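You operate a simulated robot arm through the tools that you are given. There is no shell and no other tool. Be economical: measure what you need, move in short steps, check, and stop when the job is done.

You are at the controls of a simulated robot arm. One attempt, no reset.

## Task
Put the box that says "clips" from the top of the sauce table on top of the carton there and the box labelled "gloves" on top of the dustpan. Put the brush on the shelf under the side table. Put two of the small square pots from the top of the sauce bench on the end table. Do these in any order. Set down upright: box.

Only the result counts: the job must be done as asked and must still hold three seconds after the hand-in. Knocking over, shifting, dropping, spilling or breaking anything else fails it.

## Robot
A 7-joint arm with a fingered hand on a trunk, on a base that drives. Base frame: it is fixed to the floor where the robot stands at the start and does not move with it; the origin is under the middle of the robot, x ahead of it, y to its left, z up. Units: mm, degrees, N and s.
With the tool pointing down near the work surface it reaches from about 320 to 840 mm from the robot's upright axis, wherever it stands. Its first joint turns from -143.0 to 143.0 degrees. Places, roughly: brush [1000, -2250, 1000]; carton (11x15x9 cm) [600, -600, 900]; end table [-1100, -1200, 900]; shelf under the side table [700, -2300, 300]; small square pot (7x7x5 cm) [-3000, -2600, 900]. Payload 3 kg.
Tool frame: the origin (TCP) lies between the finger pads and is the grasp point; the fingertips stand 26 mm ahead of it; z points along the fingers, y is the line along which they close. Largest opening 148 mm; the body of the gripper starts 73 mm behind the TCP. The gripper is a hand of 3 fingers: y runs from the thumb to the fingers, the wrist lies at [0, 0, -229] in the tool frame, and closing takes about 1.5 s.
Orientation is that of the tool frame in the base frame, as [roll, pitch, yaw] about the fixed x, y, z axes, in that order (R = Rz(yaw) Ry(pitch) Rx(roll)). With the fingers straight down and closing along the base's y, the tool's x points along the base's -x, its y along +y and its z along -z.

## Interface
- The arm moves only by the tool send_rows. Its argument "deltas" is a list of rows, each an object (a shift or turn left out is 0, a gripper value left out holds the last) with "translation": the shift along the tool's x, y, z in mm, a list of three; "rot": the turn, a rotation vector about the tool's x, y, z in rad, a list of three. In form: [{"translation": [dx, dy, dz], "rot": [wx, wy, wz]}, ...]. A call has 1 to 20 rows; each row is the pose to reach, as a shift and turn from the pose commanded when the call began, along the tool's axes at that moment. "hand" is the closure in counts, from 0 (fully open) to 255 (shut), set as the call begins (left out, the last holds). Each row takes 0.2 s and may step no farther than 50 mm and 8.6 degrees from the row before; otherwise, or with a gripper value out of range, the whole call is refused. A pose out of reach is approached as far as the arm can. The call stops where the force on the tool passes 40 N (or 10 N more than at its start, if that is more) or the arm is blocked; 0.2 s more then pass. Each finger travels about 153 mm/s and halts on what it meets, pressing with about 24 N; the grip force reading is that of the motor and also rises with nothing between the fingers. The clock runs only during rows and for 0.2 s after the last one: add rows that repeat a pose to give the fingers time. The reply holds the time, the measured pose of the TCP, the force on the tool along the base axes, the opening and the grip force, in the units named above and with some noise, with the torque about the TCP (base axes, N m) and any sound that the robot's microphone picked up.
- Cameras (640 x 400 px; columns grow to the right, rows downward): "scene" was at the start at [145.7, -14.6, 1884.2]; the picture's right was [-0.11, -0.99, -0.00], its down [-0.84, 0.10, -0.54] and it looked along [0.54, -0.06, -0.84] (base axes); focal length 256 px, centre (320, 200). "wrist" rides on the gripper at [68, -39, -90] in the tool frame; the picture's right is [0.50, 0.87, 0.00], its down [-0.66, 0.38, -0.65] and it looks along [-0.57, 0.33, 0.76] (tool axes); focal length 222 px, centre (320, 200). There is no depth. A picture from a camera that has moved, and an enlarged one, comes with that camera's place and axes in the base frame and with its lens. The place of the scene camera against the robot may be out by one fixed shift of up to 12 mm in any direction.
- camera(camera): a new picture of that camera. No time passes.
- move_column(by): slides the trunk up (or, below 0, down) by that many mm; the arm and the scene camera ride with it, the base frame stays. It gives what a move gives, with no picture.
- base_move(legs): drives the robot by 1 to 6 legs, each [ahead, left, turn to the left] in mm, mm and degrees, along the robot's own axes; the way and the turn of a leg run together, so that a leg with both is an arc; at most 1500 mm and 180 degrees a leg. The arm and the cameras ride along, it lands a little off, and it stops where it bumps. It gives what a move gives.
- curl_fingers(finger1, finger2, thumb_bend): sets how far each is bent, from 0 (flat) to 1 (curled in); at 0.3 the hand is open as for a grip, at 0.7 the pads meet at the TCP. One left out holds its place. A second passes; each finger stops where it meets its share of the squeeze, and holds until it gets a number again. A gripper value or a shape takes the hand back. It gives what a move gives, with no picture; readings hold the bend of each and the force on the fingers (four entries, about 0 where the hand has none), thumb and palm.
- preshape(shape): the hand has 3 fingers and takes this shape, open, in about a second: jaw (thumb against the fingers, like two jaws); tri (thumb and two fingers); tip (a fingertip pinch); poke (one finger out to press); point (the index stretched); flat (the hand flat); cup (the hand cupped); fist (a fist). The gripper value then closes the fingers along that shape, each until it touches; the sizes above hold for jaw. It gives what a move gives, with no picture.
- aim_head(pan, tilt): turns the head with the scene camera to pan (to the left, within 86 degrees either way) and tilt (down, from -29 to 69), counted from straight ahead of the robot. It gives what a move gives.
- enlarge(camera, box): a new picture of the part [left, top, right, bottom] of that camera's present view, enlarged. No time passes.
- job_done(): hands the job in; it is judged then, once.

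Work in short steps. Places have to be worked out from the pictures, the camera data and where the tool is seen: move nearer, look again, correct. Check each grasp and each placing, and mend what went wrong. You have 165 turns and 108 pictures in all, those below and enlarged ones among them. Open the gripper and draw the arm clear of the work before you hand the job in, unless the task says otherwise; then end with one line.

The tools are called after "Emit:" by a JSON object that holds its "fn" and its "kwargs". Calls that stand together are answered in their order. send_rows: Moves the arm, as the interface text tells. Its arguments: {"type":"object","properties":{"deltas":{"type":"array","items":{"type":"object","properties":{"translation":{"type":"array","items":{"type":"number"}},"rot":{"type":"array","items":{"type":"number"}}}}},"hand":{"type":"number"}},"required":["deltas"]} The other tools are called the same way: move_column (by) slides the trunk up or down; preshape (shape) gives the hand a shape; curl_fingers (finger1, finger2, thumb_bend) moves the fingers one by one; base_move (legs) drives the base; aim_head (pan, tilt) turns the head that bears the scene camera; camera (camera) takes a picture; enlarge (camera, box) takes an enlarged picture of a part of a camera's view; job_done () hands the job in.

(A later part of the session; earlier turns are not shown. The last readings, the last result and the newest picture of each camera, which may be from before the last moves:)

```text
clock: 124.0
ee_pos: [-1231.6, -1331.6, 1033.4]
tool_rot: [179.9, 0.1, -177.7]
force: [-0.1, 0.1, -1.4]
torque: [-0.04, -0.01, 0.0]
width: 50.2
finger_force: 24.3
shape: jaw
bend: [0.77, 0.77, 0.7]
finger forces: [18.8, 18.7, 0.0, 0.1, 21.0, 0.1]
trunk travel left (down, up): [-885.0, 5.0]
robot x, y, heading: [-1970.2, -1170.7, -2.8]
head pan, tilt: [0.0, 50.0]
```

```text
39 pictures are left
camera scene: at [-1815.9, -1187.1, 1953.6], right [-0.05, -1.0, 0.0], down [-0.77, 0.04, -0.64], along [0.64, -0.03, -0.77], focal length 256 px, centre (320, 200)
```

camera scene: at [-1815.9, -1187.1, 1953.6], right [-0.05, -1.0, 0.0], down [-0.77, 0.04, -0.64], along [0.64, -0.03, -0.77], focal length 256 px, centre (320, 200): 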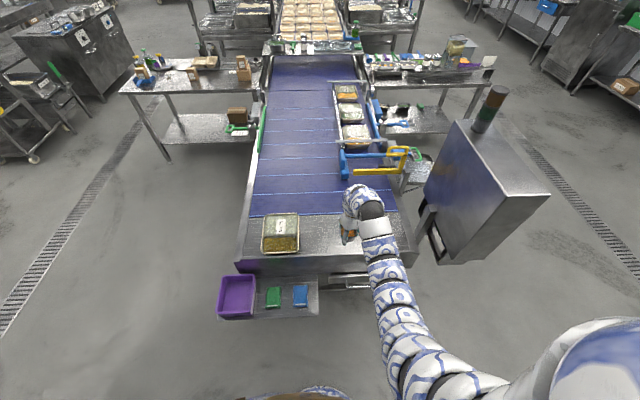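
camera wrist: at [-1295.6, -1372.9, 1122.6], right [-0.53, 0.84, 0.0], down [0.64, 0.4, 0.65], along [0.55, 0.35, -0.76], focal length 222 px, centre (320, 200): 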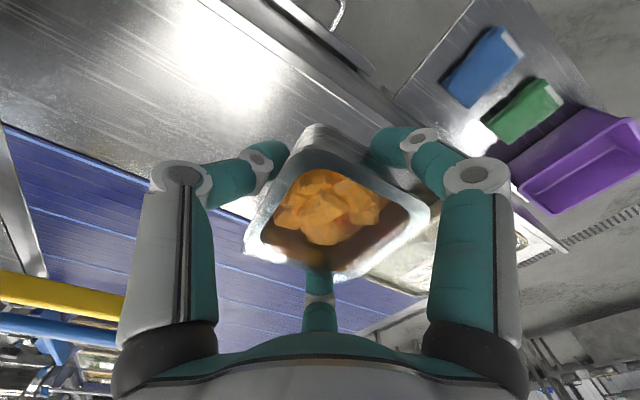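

Surface ≈ 900. I set the first pot at about (−1165, −1345): move over and descend to 10 mm above contact.

Emit:
{"fn": "send_rows", "kwargs": {"deltas": [{"translation": [-33, -8, 0]}, {"translation": [-66, -16, 10]}, {"translation": [-66, -16, 45]}, {"translation": [-66, -16, 75]}, {"translation": [-66, -16, 90]}, {"translation": [-66, -16, 90]}]}}

Emit:
{"fn": "enlarge", "kwargs": {"camera": "scene", "box": [230, 170, 430, 295]}}

```text
clock: 125.4
ee_pos: [-1165.8, -1344.4, 943.4]
tool_rot: [-180.0, 0.2, -177.7]
force: [-0.3, -0.5, -0.9]
torque: [-0.04, 0.03, 0.01]
width: 49.5
finger_force: 23.9
shape: jaw
bend: [0.77, 0.77, 0.7]
finger forces: [18.8, 18.7, 0.0, 0.1, 20.1, 0.0]
trunk travel left (down, up): [-885.0, 5.0]
robot x, y, heading: [-1967.4, -1172.9, -2.9]
head pan, tilt: [0.0, 50.0]
```

```text
3.20 times, centred on (330, 232) of scene
camera zoom: at [-1815.9, -1186.8, 1953.6], right [-0.05, -1.0, 0.0], down [-0.77, 0.04, -0.64], along [0.64, -0.03, -0.77], focal length 819 px, centre (288, 96)
```

zoom: 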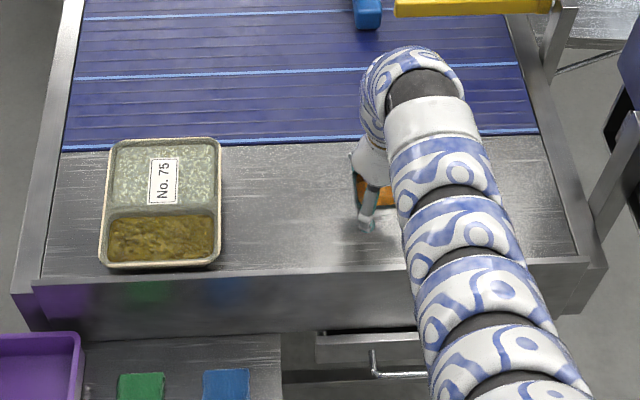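

Well over the table; I lower in 2 mm rows till contact.

Emit:
{"fn": "send_rows", "kwargs": {"deltas": [{"translation": [0, 0, 3]}, {"translation": [0, 0, 6]}, {"translation": [0, 0, 8]}, {"translation": [0, 0, 10]}, {"translation": [0, 0, 12]}, {"translation": [0, 0, 14]}, {"translation": [0, 0, 14]}]}}

```text
clock: 127.0
ee_pos: [-1165.3, -1343.0, 930.2]
tool_rot: [180.0, 0.1, -177.6]
force: [-0.1, 0.1, -1.4]
torque: [0.02, 0.01, 0.02]
width: 49.3
finger_force: 24.0
shape: jaw
bend: [0.77, 0.77, 0.7]
finger forces: [18.8, 18.7, 0.0, 0.1, 20.1, 0.1]
trunk travel left (down, up): [-885.0, 5.0]
robot x, y, heading: [-1968.1, -1172.8, -2.8]
head pan, tilt: [0.0, 50.0]
```

Emit:
{"fn": "send_rows", "kwargs": {"deltas": [{"translation": [0, 0, 2]}, {"translation": [0, 0, 4]}, {"translation": [0, 0, 6]}, {"translation": [0, 0, 8]}, {"translation": [0, 0, 10]}, {"translation": [0, 0, 12]}, {"translation": [0, 0, 14]}, {"translation": [0, 0, 16]}, {"translation": [0, 0, 16]}]}}

```text
clock: 129.0
ee_pos: [-1164.1, -1342.8, 914.3]
tool_rot: [180.0, 0.1, -177.7]
force: [0.2, 0.4, -1.6]
torque: [0.02, 0.03, 0.01]
width: 49.4
finger_force: 24.0
shape: jaw
bend: [0.77, 0.77, 0.7]
finger forces: [18.8, 18.7, 0.0, 0.0, 19.9, 0.0]
trunk travel left (down, up): [-885.0, 5.0]
robot x, y, heading: [-1971.3, -1169.9, -3.1]
head pan, tilt: [0.0, 50.0]
```

No contact yet; the surface is lower (perhaps 860). I continue in small rows.

Emit:
{"fn": "send_rows", "kwargs": {"deltas": [{"translation": [0, 0, 3]}, {"translation": [0, 0, 6]}, {"translation": [0, 0, 8]}, {"translation": [0, 0, 10]}, {"translation": [0, 0, 12]}, {"translation": [0, 0, 14]}, {"translation": [0, 0, 16]}, {"translation": [0, 0, 16]}]}}

Emit:
{"fn": "camera", "kwargs": {"camera": "wrist"}}

```text
clock: 130.8
ee_pos: [-1164.8, -1344.8, 897.8]
tool_rot: [180.0, 0.0, -177.7]
force: [0.3, -0.5, -2.0]
torque: [0.01, -0.02, 0.0]
width: 49.3
finger_force: 23.9
shape: jaw
bend: [0.77, 0.77, 0.7]
finger forces: [18.9, 18.7, 0.0, 0.0, 19.9, 0.0]
trunk travel left (down, up): [-885.0, 5.0]
robot x, y, heading: [-1971.1, -1170.4, -2.8]
head pan, tilt: [0.0, 50.0]
```

```text
37 pictures are left
camera wrist: at [-1229.7, -1385.8, 987.8], right [-0.54, 0.84, 0.0], down [0.64, 0.4, 0.66], along [0.55, 0.35, -0.76], focal length 222 px, centre (320, 200)
```

wrist: 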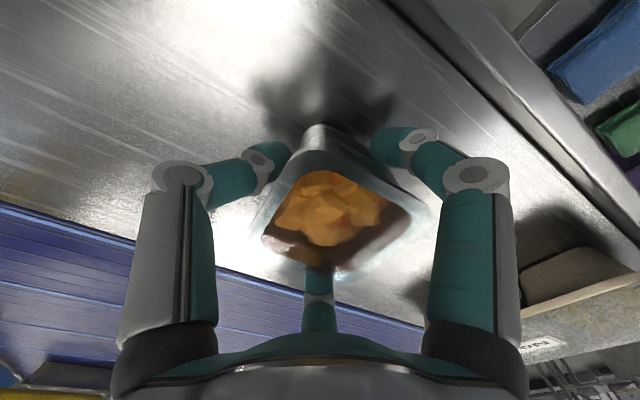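

Emit:
{"fn": "send_rows", "kwargs": {"deltas": [{"translation": [0, 0, 2]}, {"translation": [0, 0, 4]}, {"translation": [0, 0, 6]}, {"translation": [0, 0, 8]}, {"translation": [0, 0, 9.5]}, {"translation": [0, 0, 11]}, {"translation": [0, 0, 12.5]}, {"translation": [0, 0, 14]}]}}

```text
clock: 132.6
ee_pos: [-1165.3, -1343.7, 886.1]
tool_rot: [180.0, 0.2, -177.8]
force: [-0.1, -0.5, 12.4]
torque: [0.04, 0.04, 0.02]
width: 49.7
finger_force: 24.5
shape: jaw
bend: [0.78, 0.77, 0.69]
finger forces: [20.0, 19.7, 0.0, 0.0, 21.7, 0.1]
trunk travel left (down, up): [-885.0, 5.0]
robot x, y, heading: [-1974.3, -1174.9, -2.7]
head pan, tilt: [0.0, 50.0]
```

Contact (12 N) at TCP 886. I open and lift straight up.

Emit:
{"fn": "send_rows", "kwargs": {"deltas": [{"translation": [0, 0, -1]}, {"translation": [0, 0, -1]}, {"translation": [0, 0, -1]}, {"translation": [0, 0, -1]}, {"translation": [0, 0, -1]}], "hand": 0}}

Emit:
{"fn": "send_rows", "kwargs": {"deltas": [{"translation": [0, 0, -15]}, {"translation": [0, 0, -50]}, {"translation": [0, 0, -90]}, {"translation": [0, 0, -130]}, {"translation": [0, 0, -150]}, {"translation": [0, 0, -150]}]}}

Emit:
{"fn": "camera", "kwargs": {"camera": "wrist"}}

```text
clock: 133.8
ee_pos: [-1166.0, -1343.9, 885.2]
tool_rot: [-180.0, 0.1, -177.7]
force: [-1.4, -0.3, 0.7]
torque: [-0.01, -0.01, 0.01]
width: 148.0
finger_force: 0.0
shape: jaw
bend: [0.3, 0.3, 0.3]
finger forces: [0.1, 0.2, 0.1, 0.1, 0.1, 0.0]
trunk travel left (down, up): [-885.0, 5.0]
robot x, y, heading: [-1970.5, -1173.1, -2.9]
head pan, tilt: [0.0, 50.0]
```

```text
clock: 135.2
ee_pos: [-1164.8, -1343.8, 1037.0]
tool_rot: [-180.0, 0.2, -177.6]
force: [0.0, -0.6, 0.1]
torque: [0.04, 0.03, -0.02]
width: 148.0
finger_force: 0.1
shape: jaw
bend: [0.3, 0.3, 0.3]
finger forces: [0.0, 0.0, 0.0, 0.0, 0.0, 0.1]
trunk travel left (down, up): [-885.0, 5.0]
robot x, y, heading: [-1968.3, -1171.6, -2.6]
head pan, tilt: [0.0, 50.0]
```

```text
36 pictures are left
camera wrist: at [-1230.5, -1385.7, 1126.0], right [-0.54, 0.84, 0.0], down [0.64, 0.4, 0.66], along [0.55, 0.35, -0.76], focal length 222 px, centre (320, 200)
```

wrist: 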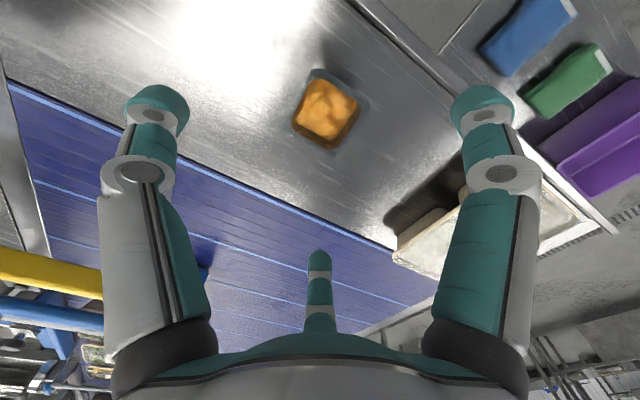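

First pot stands well on the end table. Now back for the green pot at ≈ (−2804,−2015): same route in reverse.

Emit:
{"fn": "base_move", "kwargs": {"legs": [[-150, 0, 0], [0, 0, 92], [-1000, 0, 0], [0, -270, 0], [0, 0, 89]]}}

Emit:
{"fn": "camera", "kwargs": {"camera": "wrist"}}

Emit:
{"fn": "aim_head", "kwargs": {"pan": 0, "tilt": 40}}

Emit:
{"fn": "camera", "kwargs": {"camera": "scene"}}

```text
clock: 150.5
ee_pos: [-2652.7, -1998.3, 1035.9]
tool_rot: [-180.0, 0.0, 1.3]
force: [0.0, 0.1, 0.1]
torque: [-0.02, 0.03, 0.0]
width: 148.3
finger_force: 0.0
shape: jaw
bend: [0.3, 0.3, 0.3]
finger forces: [0.0, 0.0, 0.0, 0.0, 0.0, 0.1]
trunk travel left (down, up): [-885.0, 5.0]
robot x, y, heading: [-1852.7, -2186.9, 176.4]
head pan, tilt: [0.0, 50.0]
```

```text
35 pictures are left
camera wrist: at [-2586.0, -1958.8, 1125.8], right [0.52, -0.85, 0.0], down [-0.64, -0.39, 0.66], along [-0.56, -0.34, -0.76], focal length 222 px, centre (320, 200)
```

wrist: 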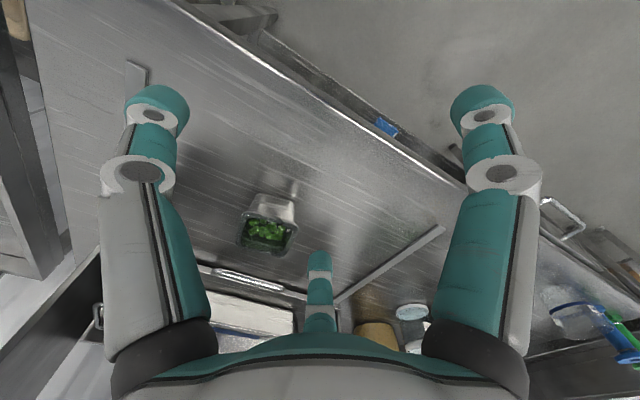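

```text
clock: 151.3
ee_pos: [-2652.4, -2000.0, 1035.8]
tool_rot: [180.0, 0.2, 1.3]
force: [0.4, -0.7, 0.1]
torque: [-0.01, 0.01, 0.0]
width: 147.8
finger_force: 0.2
shape: jaw
bend: [0.3, 0.3, 0.3]
finger forces: [0.0, 0.0, 0.0, 0.1, 0.0, 0.0]
trunk travel left (down, up): [-885.0, 5.0]
robot x, y, heading: [-1852.6, -2180.9, 176.1]
head pan, tilt: [0.0, 40.0]
```

```text
34 pictures are left
camera scene: at [-2021.8, -2179.9, 1967.8], right [0.07, 1.0, 0.0], down [0.64, -0.04, -0.77], along [-0.76, 0.05, -0.64], focal length 256 px, centre (320, 200)
```

scene: 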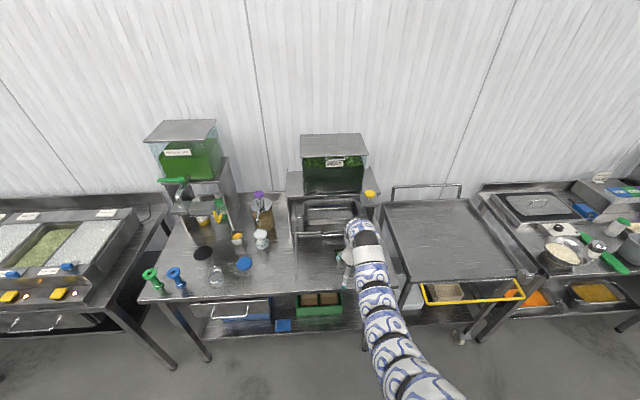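

Green pot ≈ (−2792,−2008). I drive ahead 137 and left 17, then look closely.

Emit:
{"fn": "base_move", "kwargs": {"legs": [[137, 17, 0]]}}

Emit:
{"fn": "camera", "kwargs": {"camera": "wrist"}}

```text
clock: 152.6
ee_pos: [-2790.2, -2008.2, 1034.4]
tool_rot: [-180.0, 0.0, 1.3]
force: [0.4, -0.9, -0.3]
torque: [0.0, -0.02, -0.01]
width: 148.0
finger_force: 0.1
shape: jaw
bend: [0.3, 0.3, 0.3]
finger forces: [0.0, 0.1, 0.1, 0.0, 0.1, 0.0]
trunk travel left (down, up): [-885.0, 5.0]
robot x, y, heading: [-1994.8, -2189.8, 176.2]
head pan, tilt: [0.0, 40.0]
```

```text
33 pictures are left
camera wrist: at [-2723.6, -1966.1, 1124.8], right [0.52, -0.85, 0.0], down [-0.65, -0.39, 0.65], along [-0.56, -0.34, -0.76], focal length 222 px, centre (320, 200)
```

wrist: 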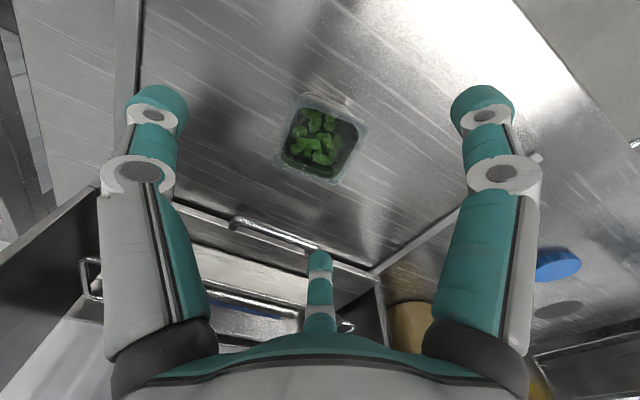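

Pot centre ≈ (−2797,−2011), turned 9°. I turn the tool to match, centre and descend to TCP 930.

Emit:
{"fn": "send_rows", "kwargs": {"deltas": [{"translation": [-7, 2, 20], "rot": [0, 0, -0.13]}, {"translation": [-7, 2, 60], "rot": [0, 0, -0.13]}, {"translation": [-7, 2, 85], "rot": [0, 0, -0.13]}, {"translation": [-7, 2, 95], "rot": [0, 0, -0.13]}, {"translation": [-7, 2, 104], "rot": [0, 0, -0.13]}, {"translation": [-7, 2, 104], "rot": [0, 0, -0.13]}]}}

Emit:
{"fn": "camera", "kwargs": {"camera": "wrist"}}

```text
clock: 154.0
ee_pos: [-2797.9, -2007.5, 931.7]
tool_rot: [-180.0, 0.2, 8.8]
force: [-0.4, -0.3, 0.2]
torque: [0.02, 0.02, -0.01]
width: 148.1
finger_force: 0.0
shape: jaw
bend: [0.3, 0.3, 0.3]
finger forces: [0.0, 0.0, 0.0, 0.0, 0.1, 0.0]
trunk travel left (down, up): [-885.0, 5.0]
robot x, y, heading: [-1989.3, -2193.9, 176.0]
head pan, tilt: [0.0, 40.0]
```

```text
32 pictures are left
camera wrist: at [-2735.6, -1959.8, 1021.8], right [0.63, -0.78, 0.0], down [-0.59, -0.47, 0.66], along [-0.51, -0.41, -0.76], focal length 222 px, centre (320, 200)
```

wrist: 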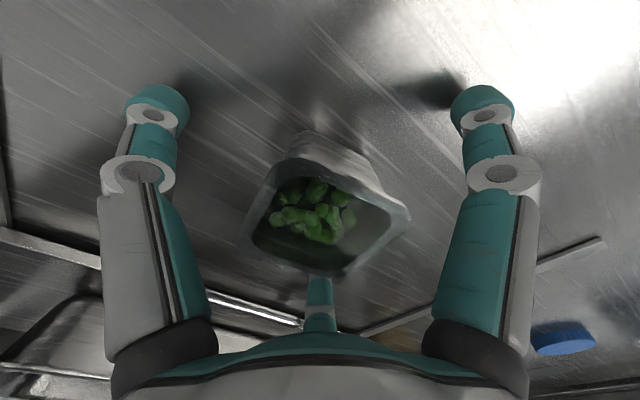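

Centred. Close and lift.

Emit:
{"fn": "send_rows", "kwargs": {"deltas": [{"translation": [3, -2, 2]}, {"translation": [3, -2, 2]}, {"translation": [3, -2, 2]}, {"translation": [3, -2, 2]}, {"translation": [3, -2, 2]}, {"translation": [3, -2, 2]}, {"translation": [3, -2, 2]}, {"translation": [3, -2, 2]}, {"translation": [3, -2, 2]}], "hand": 255}}

Emit:
{"fn": "send_rows", "kwargs": {"deltas": [{"translation": [0, 0, -10]}, {"translation": [0, 0, -20]}, {"translation": [0, 0, -30]}, {"translation": [0, 0, -45]}, {"translation": [0, 0, -60]}, {"translation": [0, 0, -75]}, {"translation": [0, 0, -95]}, {"translation": [0, 0, -95]}]}}

Emit:
{"fn": "camera", "kwargs": {"camera": "wrist"}}

```text
clock: 156.0
ee_pos: [-2794.7, -2005.9, 931.0]
tool_rot: [180.0, 0.1, 8.7]
force: [-0.5, -1.0, 0.3]
torque: [0.04, -0.01, 0.0]
width: 50.0
finger_force: 23.8
shape: jaw
bend: [0.77, 0.35, 0.7]
finger forces: [19.1, 18.9, 0.1, 0.1, 21.3, 0.0]
trunk travel left (down, up): [-885.0, 5.0]
robot x, y, heading: [-1988.0, -2194.0, 176.3]
head pan, tilt: [0.0, 40.0]
```

```text
clock: 157.8
ee_pos: [-2794.2, -2005.5, 1025.4]
tool_rot: [180.0, 0.2, 8.7]
force: [0.2, 0.1, -2.2]
torque: [0.04, 0.03, 0.02]
width: 49.7
finger_force: 23.6
shape: jaw
bend: [0.77, 0.35, 0.7]
finger forces: [19.1, 18.9, 0.0, 0.0, 20.9, 0.0]
trunk travel left (down, up): [-885.0, 5.0]
robot x, y, heading: [-1988.9, -2192.5, 176.1]
head pan, tilt: [0.0, 40.0]
```

```text
31 pictures are left
camera wrist: at [-2731.9, -1956.9, 1114.4], right [0.63, -0.78, 0.0], down [-0.59, -0.47, 0.65], along [-0.51, -0.41, -0.76], focal length 222 px, centre (320, 200)
```

wrist: 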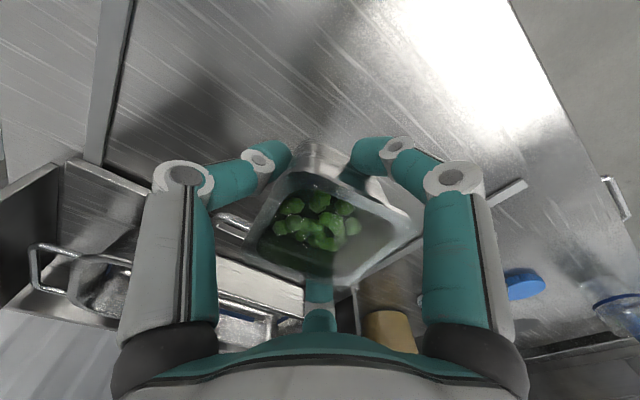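

Held. Same route back toward the end table, stopping short for a look.

Emit:
{"fn": "base_move", "kwargs": {"legs": [[-120, 0, 0], [0, 0, -88], [1167, 0, 0], [0, 300, 0], [0, 0, -90]]}}

Emit:
{"fn": "camera", "kwargs": {"camera": "wrist"}}

Emit:
{"fn": "aim_head", "kwargs": {"pan": 0, "tilt": 45}}

Emit:
{"fn": "enlarge", "kwargs": {"camera": "scene", "box": [200, 120, 460, 290]}}

```text
clock: 173.7
ee_pos: [-1330.0, -1189.0, 1024.7]
tool_rot: [180.0, 0.1, -168.8]
force: [-0.2, -0.1, -1.6]
torque: [0.0, 0.03, -0.01]
width: 49.0
finger_force: 23.9
shape: jaw
bend: [0.77, 0.35, 0.7]
finger forces: [18.4, 18.7, 0.0, 0.1, 20.7, 0.1]
trunk travel left (down, up): [-885.0, 5.0]
robot x, y, heading: [-2139.4, -1036.7, -1.3]
head pan, tilt: [0.0, 40.0]
```

```text
30 pictures are left
camera wrist: at [-1387.9, -1241.4, 1114.4], right [-0.66, 0.75, 0.0], down [0.57, 0.5, 0.66], along [0.49, 0.43, -0.76], focal length 222 px, centre (320, 200)
```

wrist: 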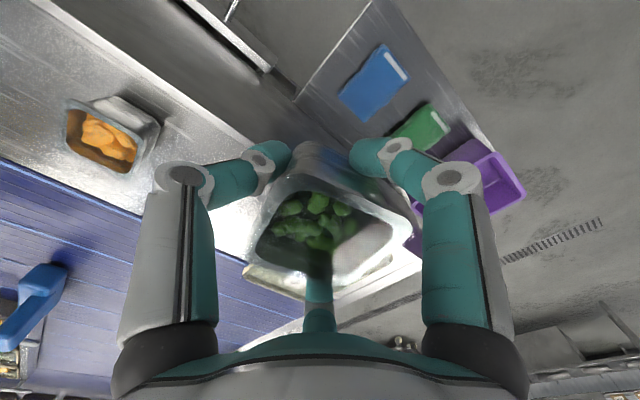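

```text
clock: 174.3
ee_pos: [-1329.8, -1189.3, 1023.7]
tool_rot: [-180.0, 0.2, -168.6]
force: [-0.7, 0.1, -1.8]
torque: [-0.03, -0.01, 0.02]
width: 49.2
finger_force: 24.2
shape: jaw
bend: [0.77, 0.35, 0.7]
finger forces: [18.2, 18.8, 0.1, 0.0, 20.7, 0.0]
trunk travel left (down, up): [-885.0, 5.0]
robot x, y, heading: [-2141.2, -1039.0, -1.4]
head pan, tilt: [0.0, 45.0]
```

```text
2.35 times, centred on (330, 205) of scene
camera zoom: at [-1984.2, -1049.5, 1960.6], right [-0.02, -1.0, 0.0], down [-0.71, 0.02, -0.71], along [0.71, -0.02, -0.71], focal length 602 px, centre (296, 188)
```

zoom: 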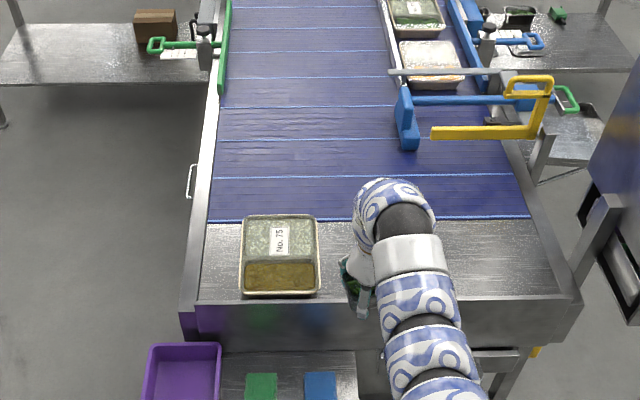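

Gap between tray (edge y≈−1122) and first pot (edge ≈−1309): I aim for y −1207. Drive ahead 180, right 13.

Emit:
{"fn": "base_move", "kwargs": {"legs": [[178, -13, 0]]}}

Emit:
{"fn": "send_rows", "kwargs": {"deltas": [{"translation": [0, 0, 30]}, {"translation": [0, 0, 60]}, {"translation": [0, 0, 90]}, {"translation": [0, 0, 110]}, {"translation": [0, 0, 118]}, {"translation": [0, 0, 118]}]}}

Emit:
{"fn": "camera", "kwargs": {"camera": "wrist"}}

```text
clock: 175.8
ee_pos: [-1150.8, -1205.2, 1024.1]
tool_rot: [179.9, 0.1, -168.5]
force: [0.1, 1.0, -1.9]
torque: [-0.03, 0.03, -0.02]
width: 49.2
finger_force: 23.5
shape: jaw
bend: [0.77, 0.35, 0.7]
finger forces: [18.4, 18.9, 0.0, 0.1, 20.7, 0.0]
trunk travel left (down, up): [-885.0, 5.0]
robot x, y, heading: [-1962.1, -1056.2, -1.5]
head pan, tilt: [0.0, 45.0]
```

```text
clock: 177.2
ee_pos: [-1149.3, -1202.8, 907.3]
tool_rot: [-180.0, 0.1, -168.6]
force: [0.2, -0.1, -1.7]
torque: [0.0, -0.01, -0.02]
width: 48.8
finger_force: 23.5
shape: jaw
bend: [0.77, 0.35, 0.7]
finger forces: [18.5, 18.9, 0.1, 0.0, 20.2, 0.0]
trunk travel left (down, up): [-885.0, 5.0]
robot x, y, heading: [-1959.1, -1058.0, -0.9]
head pan, tilt: [0.0, 45.0]
```

```text
28 pictures are left
camera wrist: at [-1206.7, -1255.1, 997.0], right [-0.66, 0.75, 0.0], down [0.57, 0.5, 0.66], along [0.49, 0.43, -0.76], focal length 222 px, centre (320, 200)
```

wrist: 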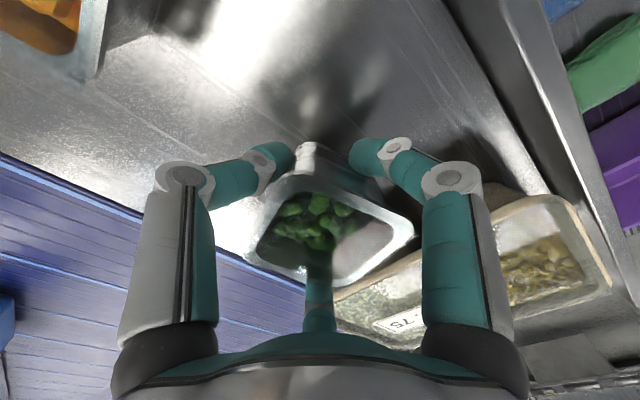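

Good spacing on both sides. I lower to contact in small rows.

Emit:
{"fn": "send_rows", "kwargs": {"deltas": [{"translation": [0, 0, 4]}, {"translation": [0, 0, 8]}, {"translation": [0, 0, 11]}, {"translation": [0, 0, 13]}, {"translation": [0, 0, 15]}, {"translation": [0, 0, 16.5]}, {"translation": [0, 0, 18]}, {"translation": [0, 0, 19]}]}}

```text
clock: 179.0
ee_pos: [-1149.2, -1204.3, 888.2]
tool_rot: [180.0, 0.2, -168.5]
force: [0.3, 0.6, 0.7]
torque: [0.05, -0.01, 0.06]
width: 48.7
finger_force: 23.6
shape: jaw
bend: [0.77, 0.35, 0.7]
finger forces: [18.5, 19.1, 0.1, 0.1, 20.2, 0.0]
trunk travel left (down, up): [-885.0, 5.0]
robot x, y, heading: [-1963.0, -1053.9, -1.1]
head pan, tilt: [0.0, 45.0]
```

Force shows first touch (weight carried). I go 1.5 mm more, then open partly and lift away.

Emit:
{"fn": "send_rows", "kwargs": {"deltas": [{"translation": [0, 0, 1]}, {"translation": [0, 0, 1.5]}]}}

Emit:
{"fn": "send_rows", "kwargs": {"deltas": [{"translation": [0, 0, 0]}, {"translation": [0, 0, 0]}, {"translation": [0, 0, 0]}, {"translation": [0, 0, 0]}, {"translation": [0, 0, 0]}], "hand": 85}}

Emit:
{"fn": "camera", "kwargs": {"camera": "wrist"}}

```text
clock: 179.6
ee_pos: [-1150.2, -1205.2, 886.0]
tool_rot: [-180.0, 0.1, -168.6]
force: [1.5, 0.0, 11.0]
torque: [0.11, -0.13, 0.02]
width: 49.1
finger_force: 24.4
shape: jaw
bend: [0.77, 0.35, 0.69]
finger forces: [18.8, 20.0, 0.0, 0.1, 21.2, 0.1]
trunk travel left (down, up): [-885.0, 5.0]
robot x, y, heading: [-1963.3, -1057.4, -1.0]
head pan, tilt: [0.0, 45.0]
```

```text
clock: 180.8
ee_pos: [-1149.5, -1204.8, 886.1]
tool_rot: [-180.0, 0.0, -168.5]
force: [0.3, 0.2, 1.5]
torque: [0.07, 0.11, 0.0]
width: 97.8
finger_force: 0.1
shape: jaw
bend: [0.3, 0.3, 0.72]
finger forces: [1.9, 0.5, 0.0, 0.0, 0.0, 0.0]
trunk travel left (down, up): [-885.0, 5.0]
robot x, y, heading: [-1963.4, -1055.8, -1.0]
head pan, tilt: [0.0, 45.0]
```

```text
27 pictures are left
camera wrist: at [-1207.1, -1256.5, 975.8], right [-0.66, 0.75, 0.0], down [0.57, 0.5, 0.66], along [0.49, 0.43, -0.76], focal length 222 px, centre (320, 200)
```

wrist: 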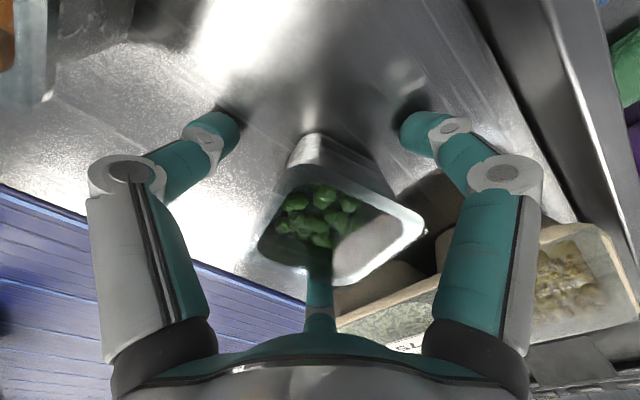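

Fingers are clear of the rim; I lift slowly, then higher.

Emit:
{"fn": "send_rows", "kwargs": {"deltas": [{"translation": [0, 0, -5]}, {"translation": [0, 0, -12]}, {"translation": [0, 0, -25]}, {"translation": [0, 0, -50]}, {"translation": [0, 0, -90]}, {"translation": [0, 0, -130]}, {"translation": [0, 0, -150]}, {"translation": [0, 0, -150]}]}}

Emit:
{"fn": "camera", "kwargs": {"camera": "wrist"}}

```text
clock: 182.6
ee_pos: [-1150.0, -1204.8, 1034.2]
tool_rot: [179.9, 0.2, -168.5]
force: [-0.8, -0.2, 0.5]
torque: [-0.01, 0.01, -0.04]
width: 98.6
finger_force: 0.1
shape: jaw
bend: [0.3, 0.3, 0.72]
finger forces: [0.0, 0.1, 0.0, 0.0, 0.1, 0.0]
trunk travel left (down, up): [-885.0, 5.0]
robot x, y, heading: [-1964.5, -1054.6, -0.8]
head pan, tilt: [0.0, 45.0]
```

```text
26 pictures are left
camera wrist: at [-1207.6, -1255.6, 1125.5], right [-0.66, 0.75, 0.0], down [0.57, 0.5, 0.65], along [0.49, 0.43, -0.76], focal length 222 px, centre (320, 200)
```

wrist: 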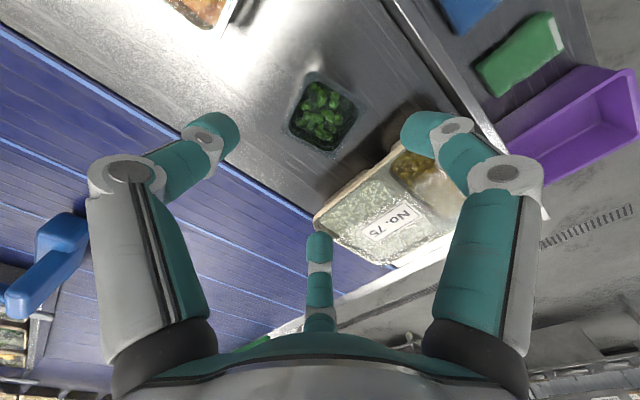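

Both pots are on the end table. Now the brush: I back out, go south around the conveyor's end, turn east and look at the side table.

Emit:
{"fn": "base_move", "kwargs": {"legs": [[-300, 0, 0], [0, 0, -89], [1450, 0, 0], [250, 0, 0], [0, 0, 90], [1450, 0, 0]]}}

Emit:
{"fn": "aim_head", "kwargs": {"pan": 10, "tilt": 25}}

Emit:
{"fn": "camera", "kwargs": {"camera": "scene"}}

```text
clock: 207.3
ee_pos: [-37.7, -2887.6, 1035.5]
tool_rot: [179.9, 0.1, -167.5]
force: [0.4, -1.2, 0.0]
torque: [-0.02, 0.01, -0.02]
width: 98.6
finger_force: 0.0
shape: jaw
bend: [0.3, 0.3, 0.72]
finger forces: [0.0, 0.1, 0.1, 0.0, 0.0, 0.0]
trunk travel left (down, up): [-885.0, 5.0]
robot x, y, heading: [-853.4, -2754.0, 0.0]
head pan, tilt: [0.0, 45.0]
```

```text
clock: 208.2
ee_pos: [-36.9, -2888.2, 1036.4]
tool_rot: [-179.9, 0.1, -167.4]
force: [-0.1, -0.8, 0.8]
torque: [0.02, -0.01, -0.01]
width: 98.7
finger_force: 0.1
shape: jaw
bend: [0.3, 0.3, 0.72]
finger forces: [0.0, 0.1, 0.1, 0.0, 0.0, 0.0]
trunk travel left (down, up): [-885.0, 5.0]
robot x, y, heading: [-849.3, -2750.7, -0.1]
head pan, tilt: [10.0, 25.0]
```

```text
25 pictures are left
camera scene: at [-685.2, -2746.0, 1991.1], right [0.17, -0.98, 0.0], down [-0.42, -0.07, -0.91], along [0.89, 0.16, -0.42], focal length 256 px, centre (320, 200)
```

scene: 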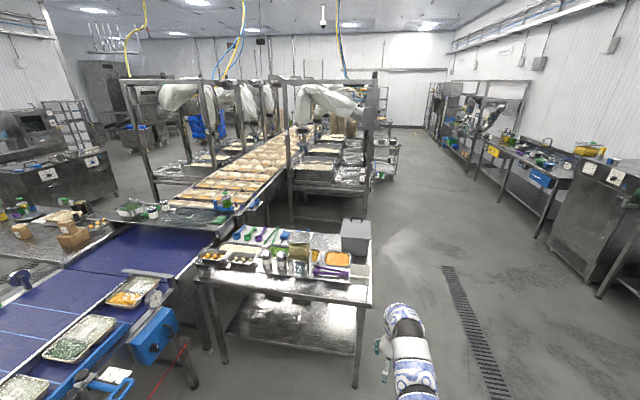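

Open floor lies south and east of the side table (x 400–1000, y −2840…−1790). I drive around to its east side and face west.

Emit:
{"fn": "base_move", "kwargs": {"legs": [[0, -700, 0], [1450, 0, 0], [1400, 0, 0], [0, 0, 179], [0, -1180, 0]]}}

Emit:
{"fn": "aim_head", "kwargs": {"pan": 0, "tilt": 42}}

Emit:
{"fn": "camera", "kwargs": {"camera": "scene"}}

```text
clock: 238.4
ee_pos: [1343.7, -2183.4, 1035.8]
tool_rot: [-180.0, 0.1, 5.6]
force: [0.8, -0.1, -0.1]
torque: [-0.03, -0.03, 0.02]
width: 98.6
finger_force: 0.2
shape: jaw
bend: [0.3, 0.3, 0.72]
finger forces: [0.1, 0.0, 0.1, 0.0, 0.1, 0.0]
trunk travel left (down, up): [-885.0, 5.0]
robot x, y, heading: [2136.8, -2407.5, 173.1]
head pan, tilt: [10.0, 25.0]
```

```text
clock: 239.2
ee_pos: [1342.7, -2183.2, 1035.3]
tool_rot: [-180.0, 0.2, 5.8]
force: [0.3, -0.9, -0.8]
torque: [0.0, 0.01, -0.01]
width: 98.5
finger_force: 0.1
shape: jaw
bend: [0.3, 0.3, 0.72]
finger forces: [0.0, 0.1, 0.0, 0.0, 0.0, 0.0]
trunk travel left (down, up): [-885.0, 5.0]
robot x, y, heading: [2134.1, -2411.9, 173.1]
head pan, tilt: [0.0, 42.0]
```

```text
24 pictures are left
camera scene: at [1970.5, -2398.6, 1964.9], right [0.12, 0.99, 0.0], down [0.66, -0.08, -0.74], along [-0.74, 0.09, -0.67], focal length 256 px, centre (320, 200)
```

scene: 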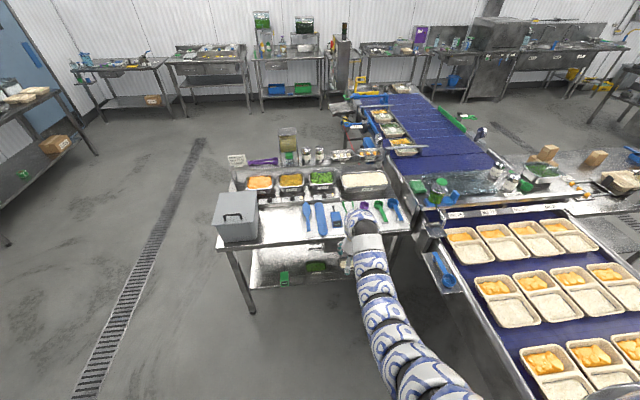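

Tools lie on a white mat near the east edge. I zoom to identify the brush.

Emit:
{"fn": "enlarge", "kwargs": {"camera": "scene", "box": [205, 140, 425, 290]}}

Emit:
{"fn": "camera", "kwargs": {"camera": "wrist"}}

```text
2.67 times, centred on (315, 215) of scene
camera zoom: at [1970.5, -2398.6, 1964.9], right [0.12, 0.99, 0.0], down [0.66, -0.08, -0.74], along [-0.74, 0.09, -0.67], focal length 683 px, centre (333, 160)
```

zoom: 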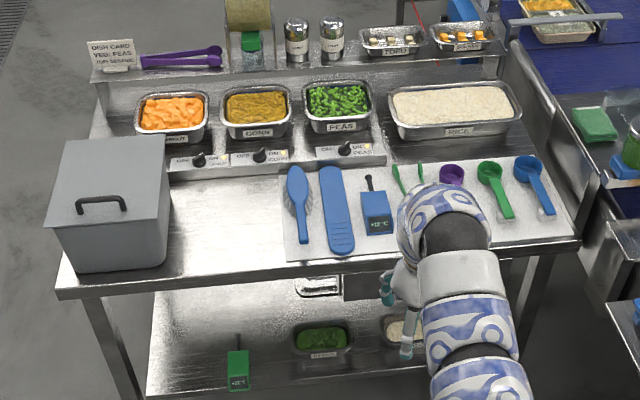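

```text
22 pictures are left
camera wrist: at [1408.4, -2137.9, 1125.4], right [0.58, -0.81, 0.0], down [-0.61, -0.44, 0.65], along [-0.53, -0.38, -0.76], focal length 222 px, centre (320, 200)
```

wrist: 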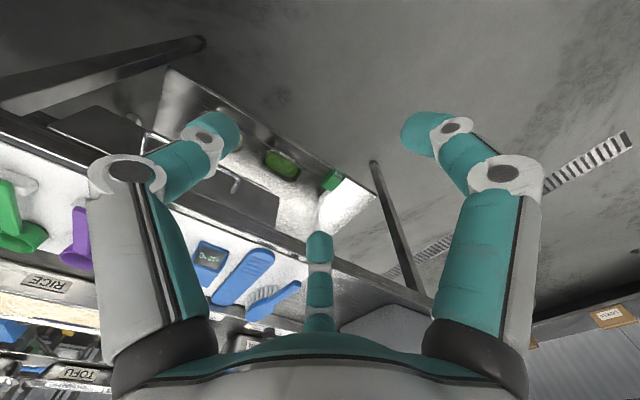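

The brush is the leftmost blue tool (white bristles): handle end ≈ (1050,−2340), head ≈ (890,−2347), z≈905. I square up the base and approach to just short of it.

Emit:
{"fn": "base_move", "kwargs": {"legs": [[0, 0, 6.9], [250, 64, 0]]}}

Emit:
{"fn": "send_rows", "kwargs": {"deltas": [{"translation": [0, 0, 0]}, {"translation": [0, 0, 0]}, {"translation": [0, 0, 0]}, {"translation": [0, 0, 0]}], "hand": 180}}

Emit:
{"fn": "camera", "kwargs": {"camera": "wrist"}}

```text
clock: 241.6
ee_pos: [1072.0, -2343.2, 1035.0]
tool_rot: [-179.9, 0.0, 12.5]
force: [-1.0, -0.6, -1.1]
torque: [0.0, -0.04, 0.02]
width: 98.5
finger_force: 0.0
shape: jaw
bend: [0.3, 0.3, 0.72]
finger forces: [0.0, 0.0, 0.0, 0.0, 0.1, 0.0]
trunk travel left (down, up): [-885.0, 5.0]
robot x, y, heading: [1888.8, -2471.5, 180.2]
head pan, tilt: [0.0, 42.0]
```

```text
clock: 242.6
ee_pos: [1073.7, -2341.7, 1036.1]
tool_rot: [-179.9, 0.1, 12.5]
force: [-0.2, 0.1, 0.8]
torque: [-0.02, 0.01, -0.02]
width: 43.8
finger_force: 0.0
shape: jaw
bend: [0.77, 0.77, 0.7]
finger forces: [0.0, 0.0, 0.0, 0.0, 0.0, 0.0]
trunk travel left (down, up): [-885.0, 5.0]
robot x, y, heading: [1888.2, -2474.2, 179.9]
head pan, tilt: [0.0, 42.0]
```

```text
21 pictures are left
camera wrist: at [1132.0, -2289.2, 1125.5], right [0.68, -0.74, 0.0], down [-0.56, -0.51, 0.66], along [-0.48, -0.44, -0.76], focal length 222 px, centre (320, 200)
```

wrist: 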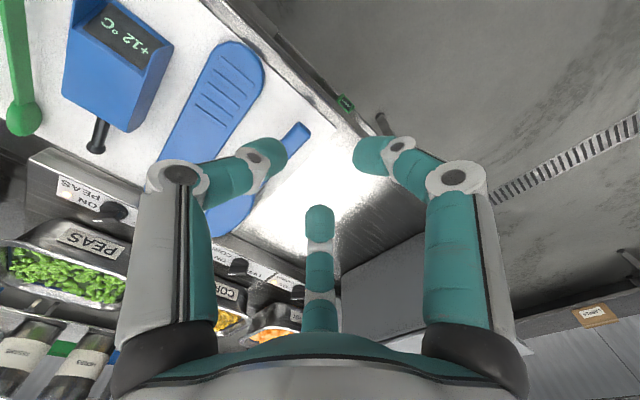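

Handle tip seen at ≈ (1057,−2342). I drive 72 ahead, square the tool's yaw and lower to z≈975 for a closer look.

Emit:
{"fn": "base_move", "kwargs": {"legs": [[72, -4, 0]]}}

Emit:
{"fn": "send_rows", "kwargs": {"deltas": [{"translation": [0, 0, 20], "rot": [0, 0, 0.11]}, {"translation": [0, 0, 40], "rot": [0, 0, 0.21]}, {"translation": [0, 0, 60], "rot": [0, 0, 0.21]}, {"translation": [0, 0, 60], "rot": [0, 0, 0.21]}]}}

Emit:
{"fn": "camera", "kwargs": {"camera": "wrist"}}

Emit:
{"fn": "enlarge", "kwargs": {"camera": "scene", "box": [200, 190, 440, 380]}}

```text
clock: 243.6
ee_pos: [999.4, -2338.5, 1034.7]
tool_rot: [180.0, 0.1, 12.4]
force: [-0.7, 0.1, -0.3]
torque: [-0.02, -0.03, -0.02]
width: 44.0
finger_force: 0.1
shape: jaw
bend: [0.77, 0.77, 0.7]
finger forces: [0.1, 0.0, 0.0, 0.0, 0.1, 0.1]
trunk travel left (down, up): [-885.0, 5.0]
robot x, y, heading: [1815.1, -2468.1, 180.0]
head pan, tilt: [0.0, 42.0]
```

```text
clock: 244.6
ee_pos: [1000.8, -2338.4, 975.8]
tool_rot: [180.0, 0.1, 0.6]
force: [-0.3, 0.6, -1.1]
torque: [0.01, 0.02, 0.01]
width: 43.8
finger_force: 0.1
shape: jaw
bend: [0.77, 0.77, 0.7]
finger forces: [0.0, 0.0, 0.0, 0.0, 0.0, 0.1]
trunk travel left (down, up): [-885.0, 5.0]
robot x, y, heading: [1819.2, -2471.5, 179.9]
head pan, tilt: [0.0, 42.0]
```

```text
20 pictures are left
camera wrist: at [1069.8, -2298.7, 1065.6], right [0.51, -0.86, 0.0], down [-0.65, -0.38, 0.66], along [-0.57, -0.33, -0.76], focal length 222 px, centre (320, 200)
```

wrist: 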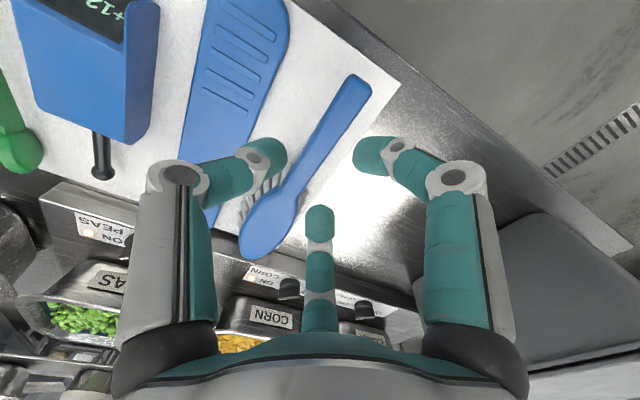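

```text
2.11 times, centred on (320, 285) of scene
camera zoom: at [1648.8, -2476.7, 1964.9], right [0.0, 1.0, 0.0], down [0.67, 0.0, -0.74], along [-0.74, 0.0, -0.67], focal length 539 px, centre (320, 21)
```

zoom: 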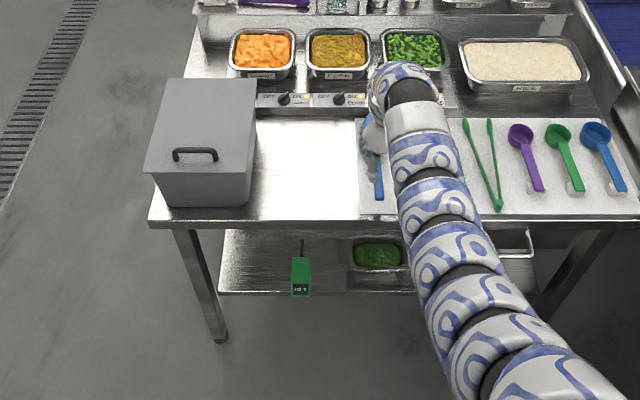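

Brush axis is at y≈−2340 (handle tip x 1049, neck x 983, head x 883), bristles down. I drive 18 ahead and lower step by step, feeling for the mat.

Emit:
{"fn": "base_move", "kwargs": {"legs": [[18, 1, 0]]}}

Emit:
{"fn": "send_rows", "kwargs": {"deltas": [{"translation": [0, 0, 20]}, {"translation": [0, 0, 40]}, {"translation": [0, 0, 45]}, {"translation": [0, 0, 50]}, {"translation": [0, 0, 54]}, {"translation": [0, 0, 57]}, {"translation": [0, 0, 60]}, {"translation": [0, 0, 60]}]}}

Emit:
{"fn": "camera", "kwargs": {"camera": "wrist"}}

```text
clock: 245.4
ee_pos: [982.0, -2340.4, 975.1]
tool_rot: [-180.0, 0.0, 0.5]
force: [-1.4, -0.4, 0.8]
torque: [0.01, -0.03, 0.0]
width: 44.0
finger_force: 0.0
shape: jaw
bend: [0.77, 0.77, 0.7]
finger forces: [0.0, 0.0, 0.0, 0.0, 0.0, 0.0]
trunk travel left (down, up): [-885.0, 5.0]
robot x, y, heading: [1797.5, -2469.3, 180.0]
head pan, tilt: [0.0, 42.0]
```

```text
clock: 247.2
ee_pos: [983.4, -2339.4, 917.8]
tool_rot: [-179.9, 0.3, 0.6]
force: [-0.9, -3.5, 24.5]
torque: [-0.21, 0.38, 0.04]
width: 44.0
finger_force: 0.1
shape: jaw
bend: [0.77, 0.83, 0.7]
finger forces: [0.1, 23.1, 0.0, 0.0, 0.0, 0.0]
trunk travel left (down, up): [-885.0, 5.0]
robot x, y, heading: [1798.8, -2471.4, 180.0]
head pan, tilt: [0.0, 42.0]
```

```text
18 pictures are left
camera wrist: at [1052.4, -2300.7, 1006.8], right [0.51, -0.86, 0.0], down [-0.65, -0.38, 0.66], along [-0.57, -0.33, -0.75], focal length 222 px, centre (320, 200)
```

wrist: 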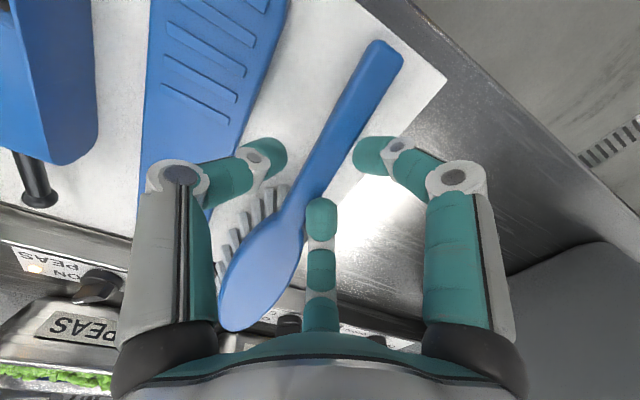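

The far finger met the brush's shoulder (23 N). I lift 25 mm at once, and look again before regrasping farther along the handle.

Emit:
{"fn": "send_rows", "kwargs": {"deltas": [{"translation": [0, 0, -10]}, {"translation": [0, 0, -25]}, {"translation": [5, 0, -40]}, {"translation": [25, 4, -40]}, {"translation": [25, 4, -40]}], "hand": 165}}

Emit:
{"fn": "camera", "kwargs": {"camera": "wrist"}}

```text
clock: 248.4
ee_pos: [1007.5, -2341.8, 952.1]
tool_rot: [-180.0, 0.0, 0.5]
force: [-1.0, -0.2, 0.4]
torque: [0.0, 0.0, 0.0]
width: 52.0
finger_force: 0.1
shape: jaw
bend: [0.77, 0.77, 0.7]
finger forces: [0.0, 0.0, 0.1, 0.0, 0.0, 0.1]
trunk travel left (down, up): [-885.0, 5.0]
robot x, y, heading: [1794.5, -2471.6, 180.0]
head pan, tilt: [0.0, 42.0]
```

```text
17 pictures are left
camera wrist: at [1077.0, -2302.4, 1043.1], right [0.51, -0.86, 0.0], down [-0.65, -0.38, 0.65], along [-0.56, -0.33, -0.76], focal length 222 px, centre (320, 200)
```

wrist: 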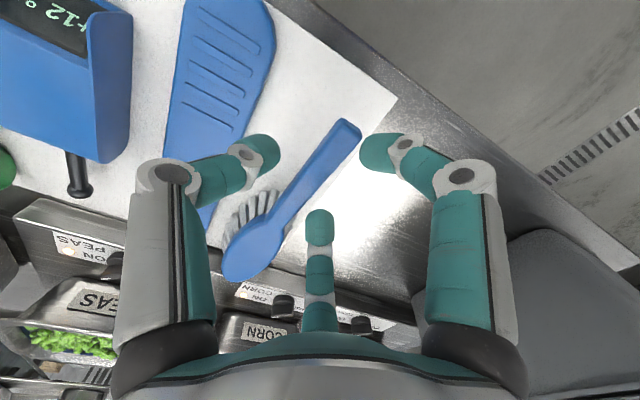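

The brush slid ≈15 mm west; handle now tip (1034,−2347) to neck (964,−2336), i.e. turned −9°. I align yaw and descend over the handle at x≈1005.

Emit:
{"fn": "send_rows", "kwargs": {"deltas": [{"translation": [0, 0, 0], "rot": [0, 0, 0.145]}, {"translation": [0, 0, 15], "rot": [0, 0, 0.15]}, {"translation": [0, 0, 28], "rot": [0, 0, 0.15]}, {"translation": [0, 0, 34], "rot": [0, 0, 0.15]}, {"translation": [0, 0, 38], "rot": [0, 0, 0.15]}, {"translation": [0, 0, 38], "rot": [0, 0, 0.15]}]}}

Emit:
{"fn": "camera", "kwargs": {"camera": "wrist"}}

```text
clock: 249.8
ee_pos: [1006.9, -2343.4, 918.5]
tool_rot: [-180.0, 0.3, -8.1]
force: [-1.0, -0.5, 8.7]
torque: [-0.1, 0.31, 0.02]
width: 52.4
finger_force: 0.0
shape: jaw
bend: [0.77, 0.78, 0.7]
finger forces: [0.0, 8.9, 0.0, 0.1, 0.1, 0.0]
trunk travel left (down, up): [-885.0, 5.0]
robot x, y, heading: [1799.0, -2469.4, 179.9]
head pan, tilt: [0.0, 42.0]
```

```text
16 pictures are left
camera wrist: at [1081.5, -2314.2, 1008.7], right [0.37, -0.93, 0.0], down [-0.7, -0.28, 0.66], along [-0.61, -0.24, -0.75], focal length 222 px, centre (320, 200)
```

wrist: 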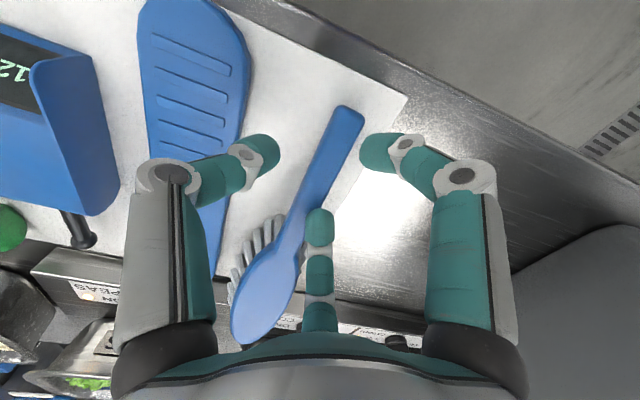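

The far finger is just on the brush's south edge; I lift 10, shift 9 mm south and descend again.

Emit:
{"fn": "send_rows", "kwargs": {"deltas": [{"translation": [0, 0, -10]}, {"translation": [6, 9, -10]}, {"translation": [6, 9, 0]}, {"translation": [6, 9, 4]}, {"translation": [6, 9, 8]}, {"translation": [6, 9, 8]}]}}

```text
clock: 251.2
ee_pos: [1012.5, -2354.0, 910.7]
tool_rot: [-180.0, 0.3, -8.1]
force: [-1.8, -1.8, 23.5]
torque: [-0.14, 0.59, 0.05]
width: 52.2
finger_force: 0.0
shape: jaw
bend: [0.77, 0.82, 0.7]
finger forces: [0.0, 22.6, 0.0, 0.0, 0.1, 0.0]
trunk travel left (down, up): [-885.0, 5.0]
robot x, y, heading: [1797.8, -2471.6, 180.0]
head pan, tilt: [0.0, 42.0]
```

Emit:
{"fn": "enlarge", "kwargs": {"camera": "wrist", "box": [200, 90, 440, 310]}}

```text
1.82 times, centred on (320, 200) of wrist
camera zoom: at [1086.6, -2324.8, 1001.0], right [0.37, -0.93, 0.0], down [-0.7, -0.28, 0.66], along [-0.61, -0.24, -0.75], focal length 404 px, centre (320, 200)
```

zoom: 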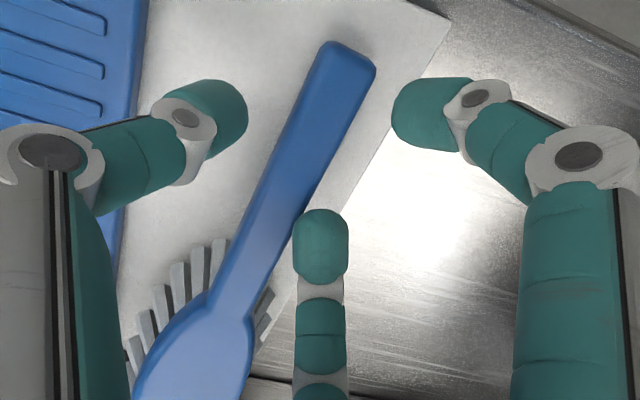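

The handle now lies between the thumb and both fingers. I ease up 5 mm and close.

Emit:
{"fn": "send_rows", "kwargs": {"deltas": [{"translation": [0, 0, -5]}, {"translation": [0, 0, -5]}]}}

Emit:
{"fn": "send_rows", "kwargs": {"deltas": [{"translation": [0, 0, 0]}, {"translation": [0, 0, 0]}, {"translation": [0, 0, 0]}, {"translation": [0, 0, 0]}, {"translation": [0, 0, 0]}, {"translation": [0, 0, 0]}], "hand": 255}}

Emit:
{"fn": "camera", "kwargs": {"camera": "wrist"}}

```text
clock: 251.8
ee_pos: [1013.4, -2353.9, 913.9]
tool_rot: [180.0, 0.1, -8.1]
force: [1.5, 0.9, 5.9]
torque: [0.0, 0.06, -0.02]
width: 51.0
finger_force: 0.1
shape: jaw
bend: [0.77, 0.8, 0.7]
finger forces: [0.1, 6.5, 0.1, 0.0, 0.0, 0.1]
trunk travel left (down, up): [-885.0, 5.0]
robot x, y, heading: [1794.5, -2474.9, 180.0]
head pan, tilt: [0.0, 42.0]
```

```text
clock: 253.2
ee_pos: [1013.0, -2353.0, 913.2]
tool_rot: [-180.0, 0.1, -8.0]
force: [0.4, 0.0, 0.1]
torque: [-0.03, 0.02, 0.01]
width: 0.0
finger_force: 24.3
shape: jaw
bend: [0.7, 0.8, 0.69]
finger forces: [0.0, 0.1, 0.0, 0.0, 0.0, 0.0]
trunk travel left (down, up): [-885.0, 5.0]
robot x, y, heading: [1797.7, -2472.8, 179.9]
head pan, tilt: [0.0, 42.0]
```

```text
14 pictures are left
camera wrist: at [1086.0, -2324.0, 1004.4], right [0.37, -0.93, 0.0], down [-0.7, -0.28, 0.66], along [-0.61, -0.24, -0.76], focal length 222 px, centre (320, 200)
```

wrist: 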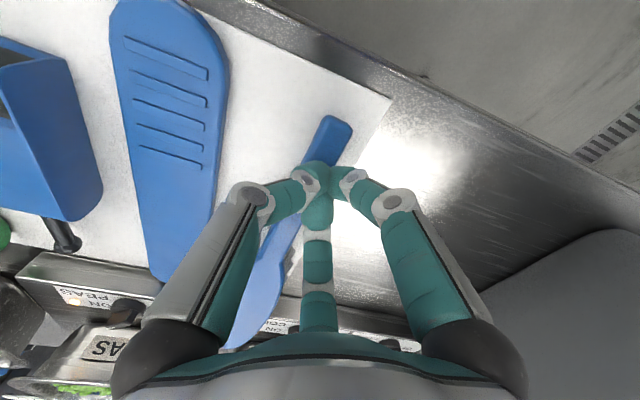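

It closed above the handle: contacts imply the table is ≈860 and the handle lies lower (z≈880), axis y≈−2350, nearly along x. I lift, open to ≈70 mm, align and descend to about TCP 893.

Emit:
{"fn": "send_rows", "kwargs": {"deltas": [{"translation": [0, 0, -15]}, {"translation": [0, 0, -30]}, {"translation": [3, -3, -30], "rot": [0, 0, -0.1]}, {"translation": [3, -3, -30], "rot": [0, 0, -0.1]}, {"translation": [3, -3, -30], "rot": [0, 0, -0.1]}], "hand": 130}}

Emit:
{"fn": "send_rows", "kwargs": {"deltas": [{"translation": [0, 0, 20]}, {"translation": [0, 0, 32]}, {"translation": [0, 0, 38]}, {"translation": [0, 0, 43]}, {"translation": [0, 0, 47]}, {"translation": [0, 0, 50]}, {"translation": [0, 0, 50]}]}}

Emit:
{"fn": "camera", "kwargs": {"camera": "wrist"}}

```text
clock: 254.4
ee_pos: [1014.6, -2350.7, 947.2]
tool_rot: [180.0, 0.1, -2.3]
force: [0.2, -0.8, 0.1]
torque: [-0.04, -0.03, 0.03]
width: 72.1
finger_force: 0.0
shape: jaw
bend: [0.37, 0.37, 0.7]
finger forces: [0.0, 0.0, 0.0, 0.0, 0.1, 0.0]
trunk travel left (down, up): [-885.0, 5.0]
robot x, y, heading: [1795.2, -2470.0, 180.2]
head pan, tilt: [0.0, 42.0]
```

```text
clock: 256.0
ee_pos: [1014.5, -2349.9, 894.7]
tool_rot: [180.0, 0.0, -2.3]
force: [1.1, -0.3, -0.4]
torque: [0.0, -0.01, -0.01]
width: 72.5
finger_force: 0.0
shape: jaw
bend: [0.37, 0.37, 0.7]
finger forces: [0.0, 0.1, 0.1, 0.0, 0.0, 0.0]
trunk travel left (down, up): [-885.0, 5.0]
robot x, y, heading: [1797.2, -2470.8, 180.0]
head pan, tilt: [0.0, 42.0]
```

```text
13 pictures are left
camera wrist: at [1085.8, -2314.5, 984.4], right [0.46, -0.89, 0.0], down [-0.67, -0.35, 0.66], along [-0.58, -0.3, -0.76], focal length 222 px, centre (320, 200)
```

wrist: 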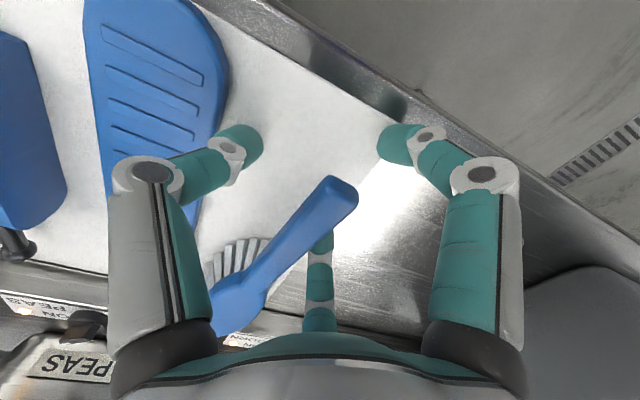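

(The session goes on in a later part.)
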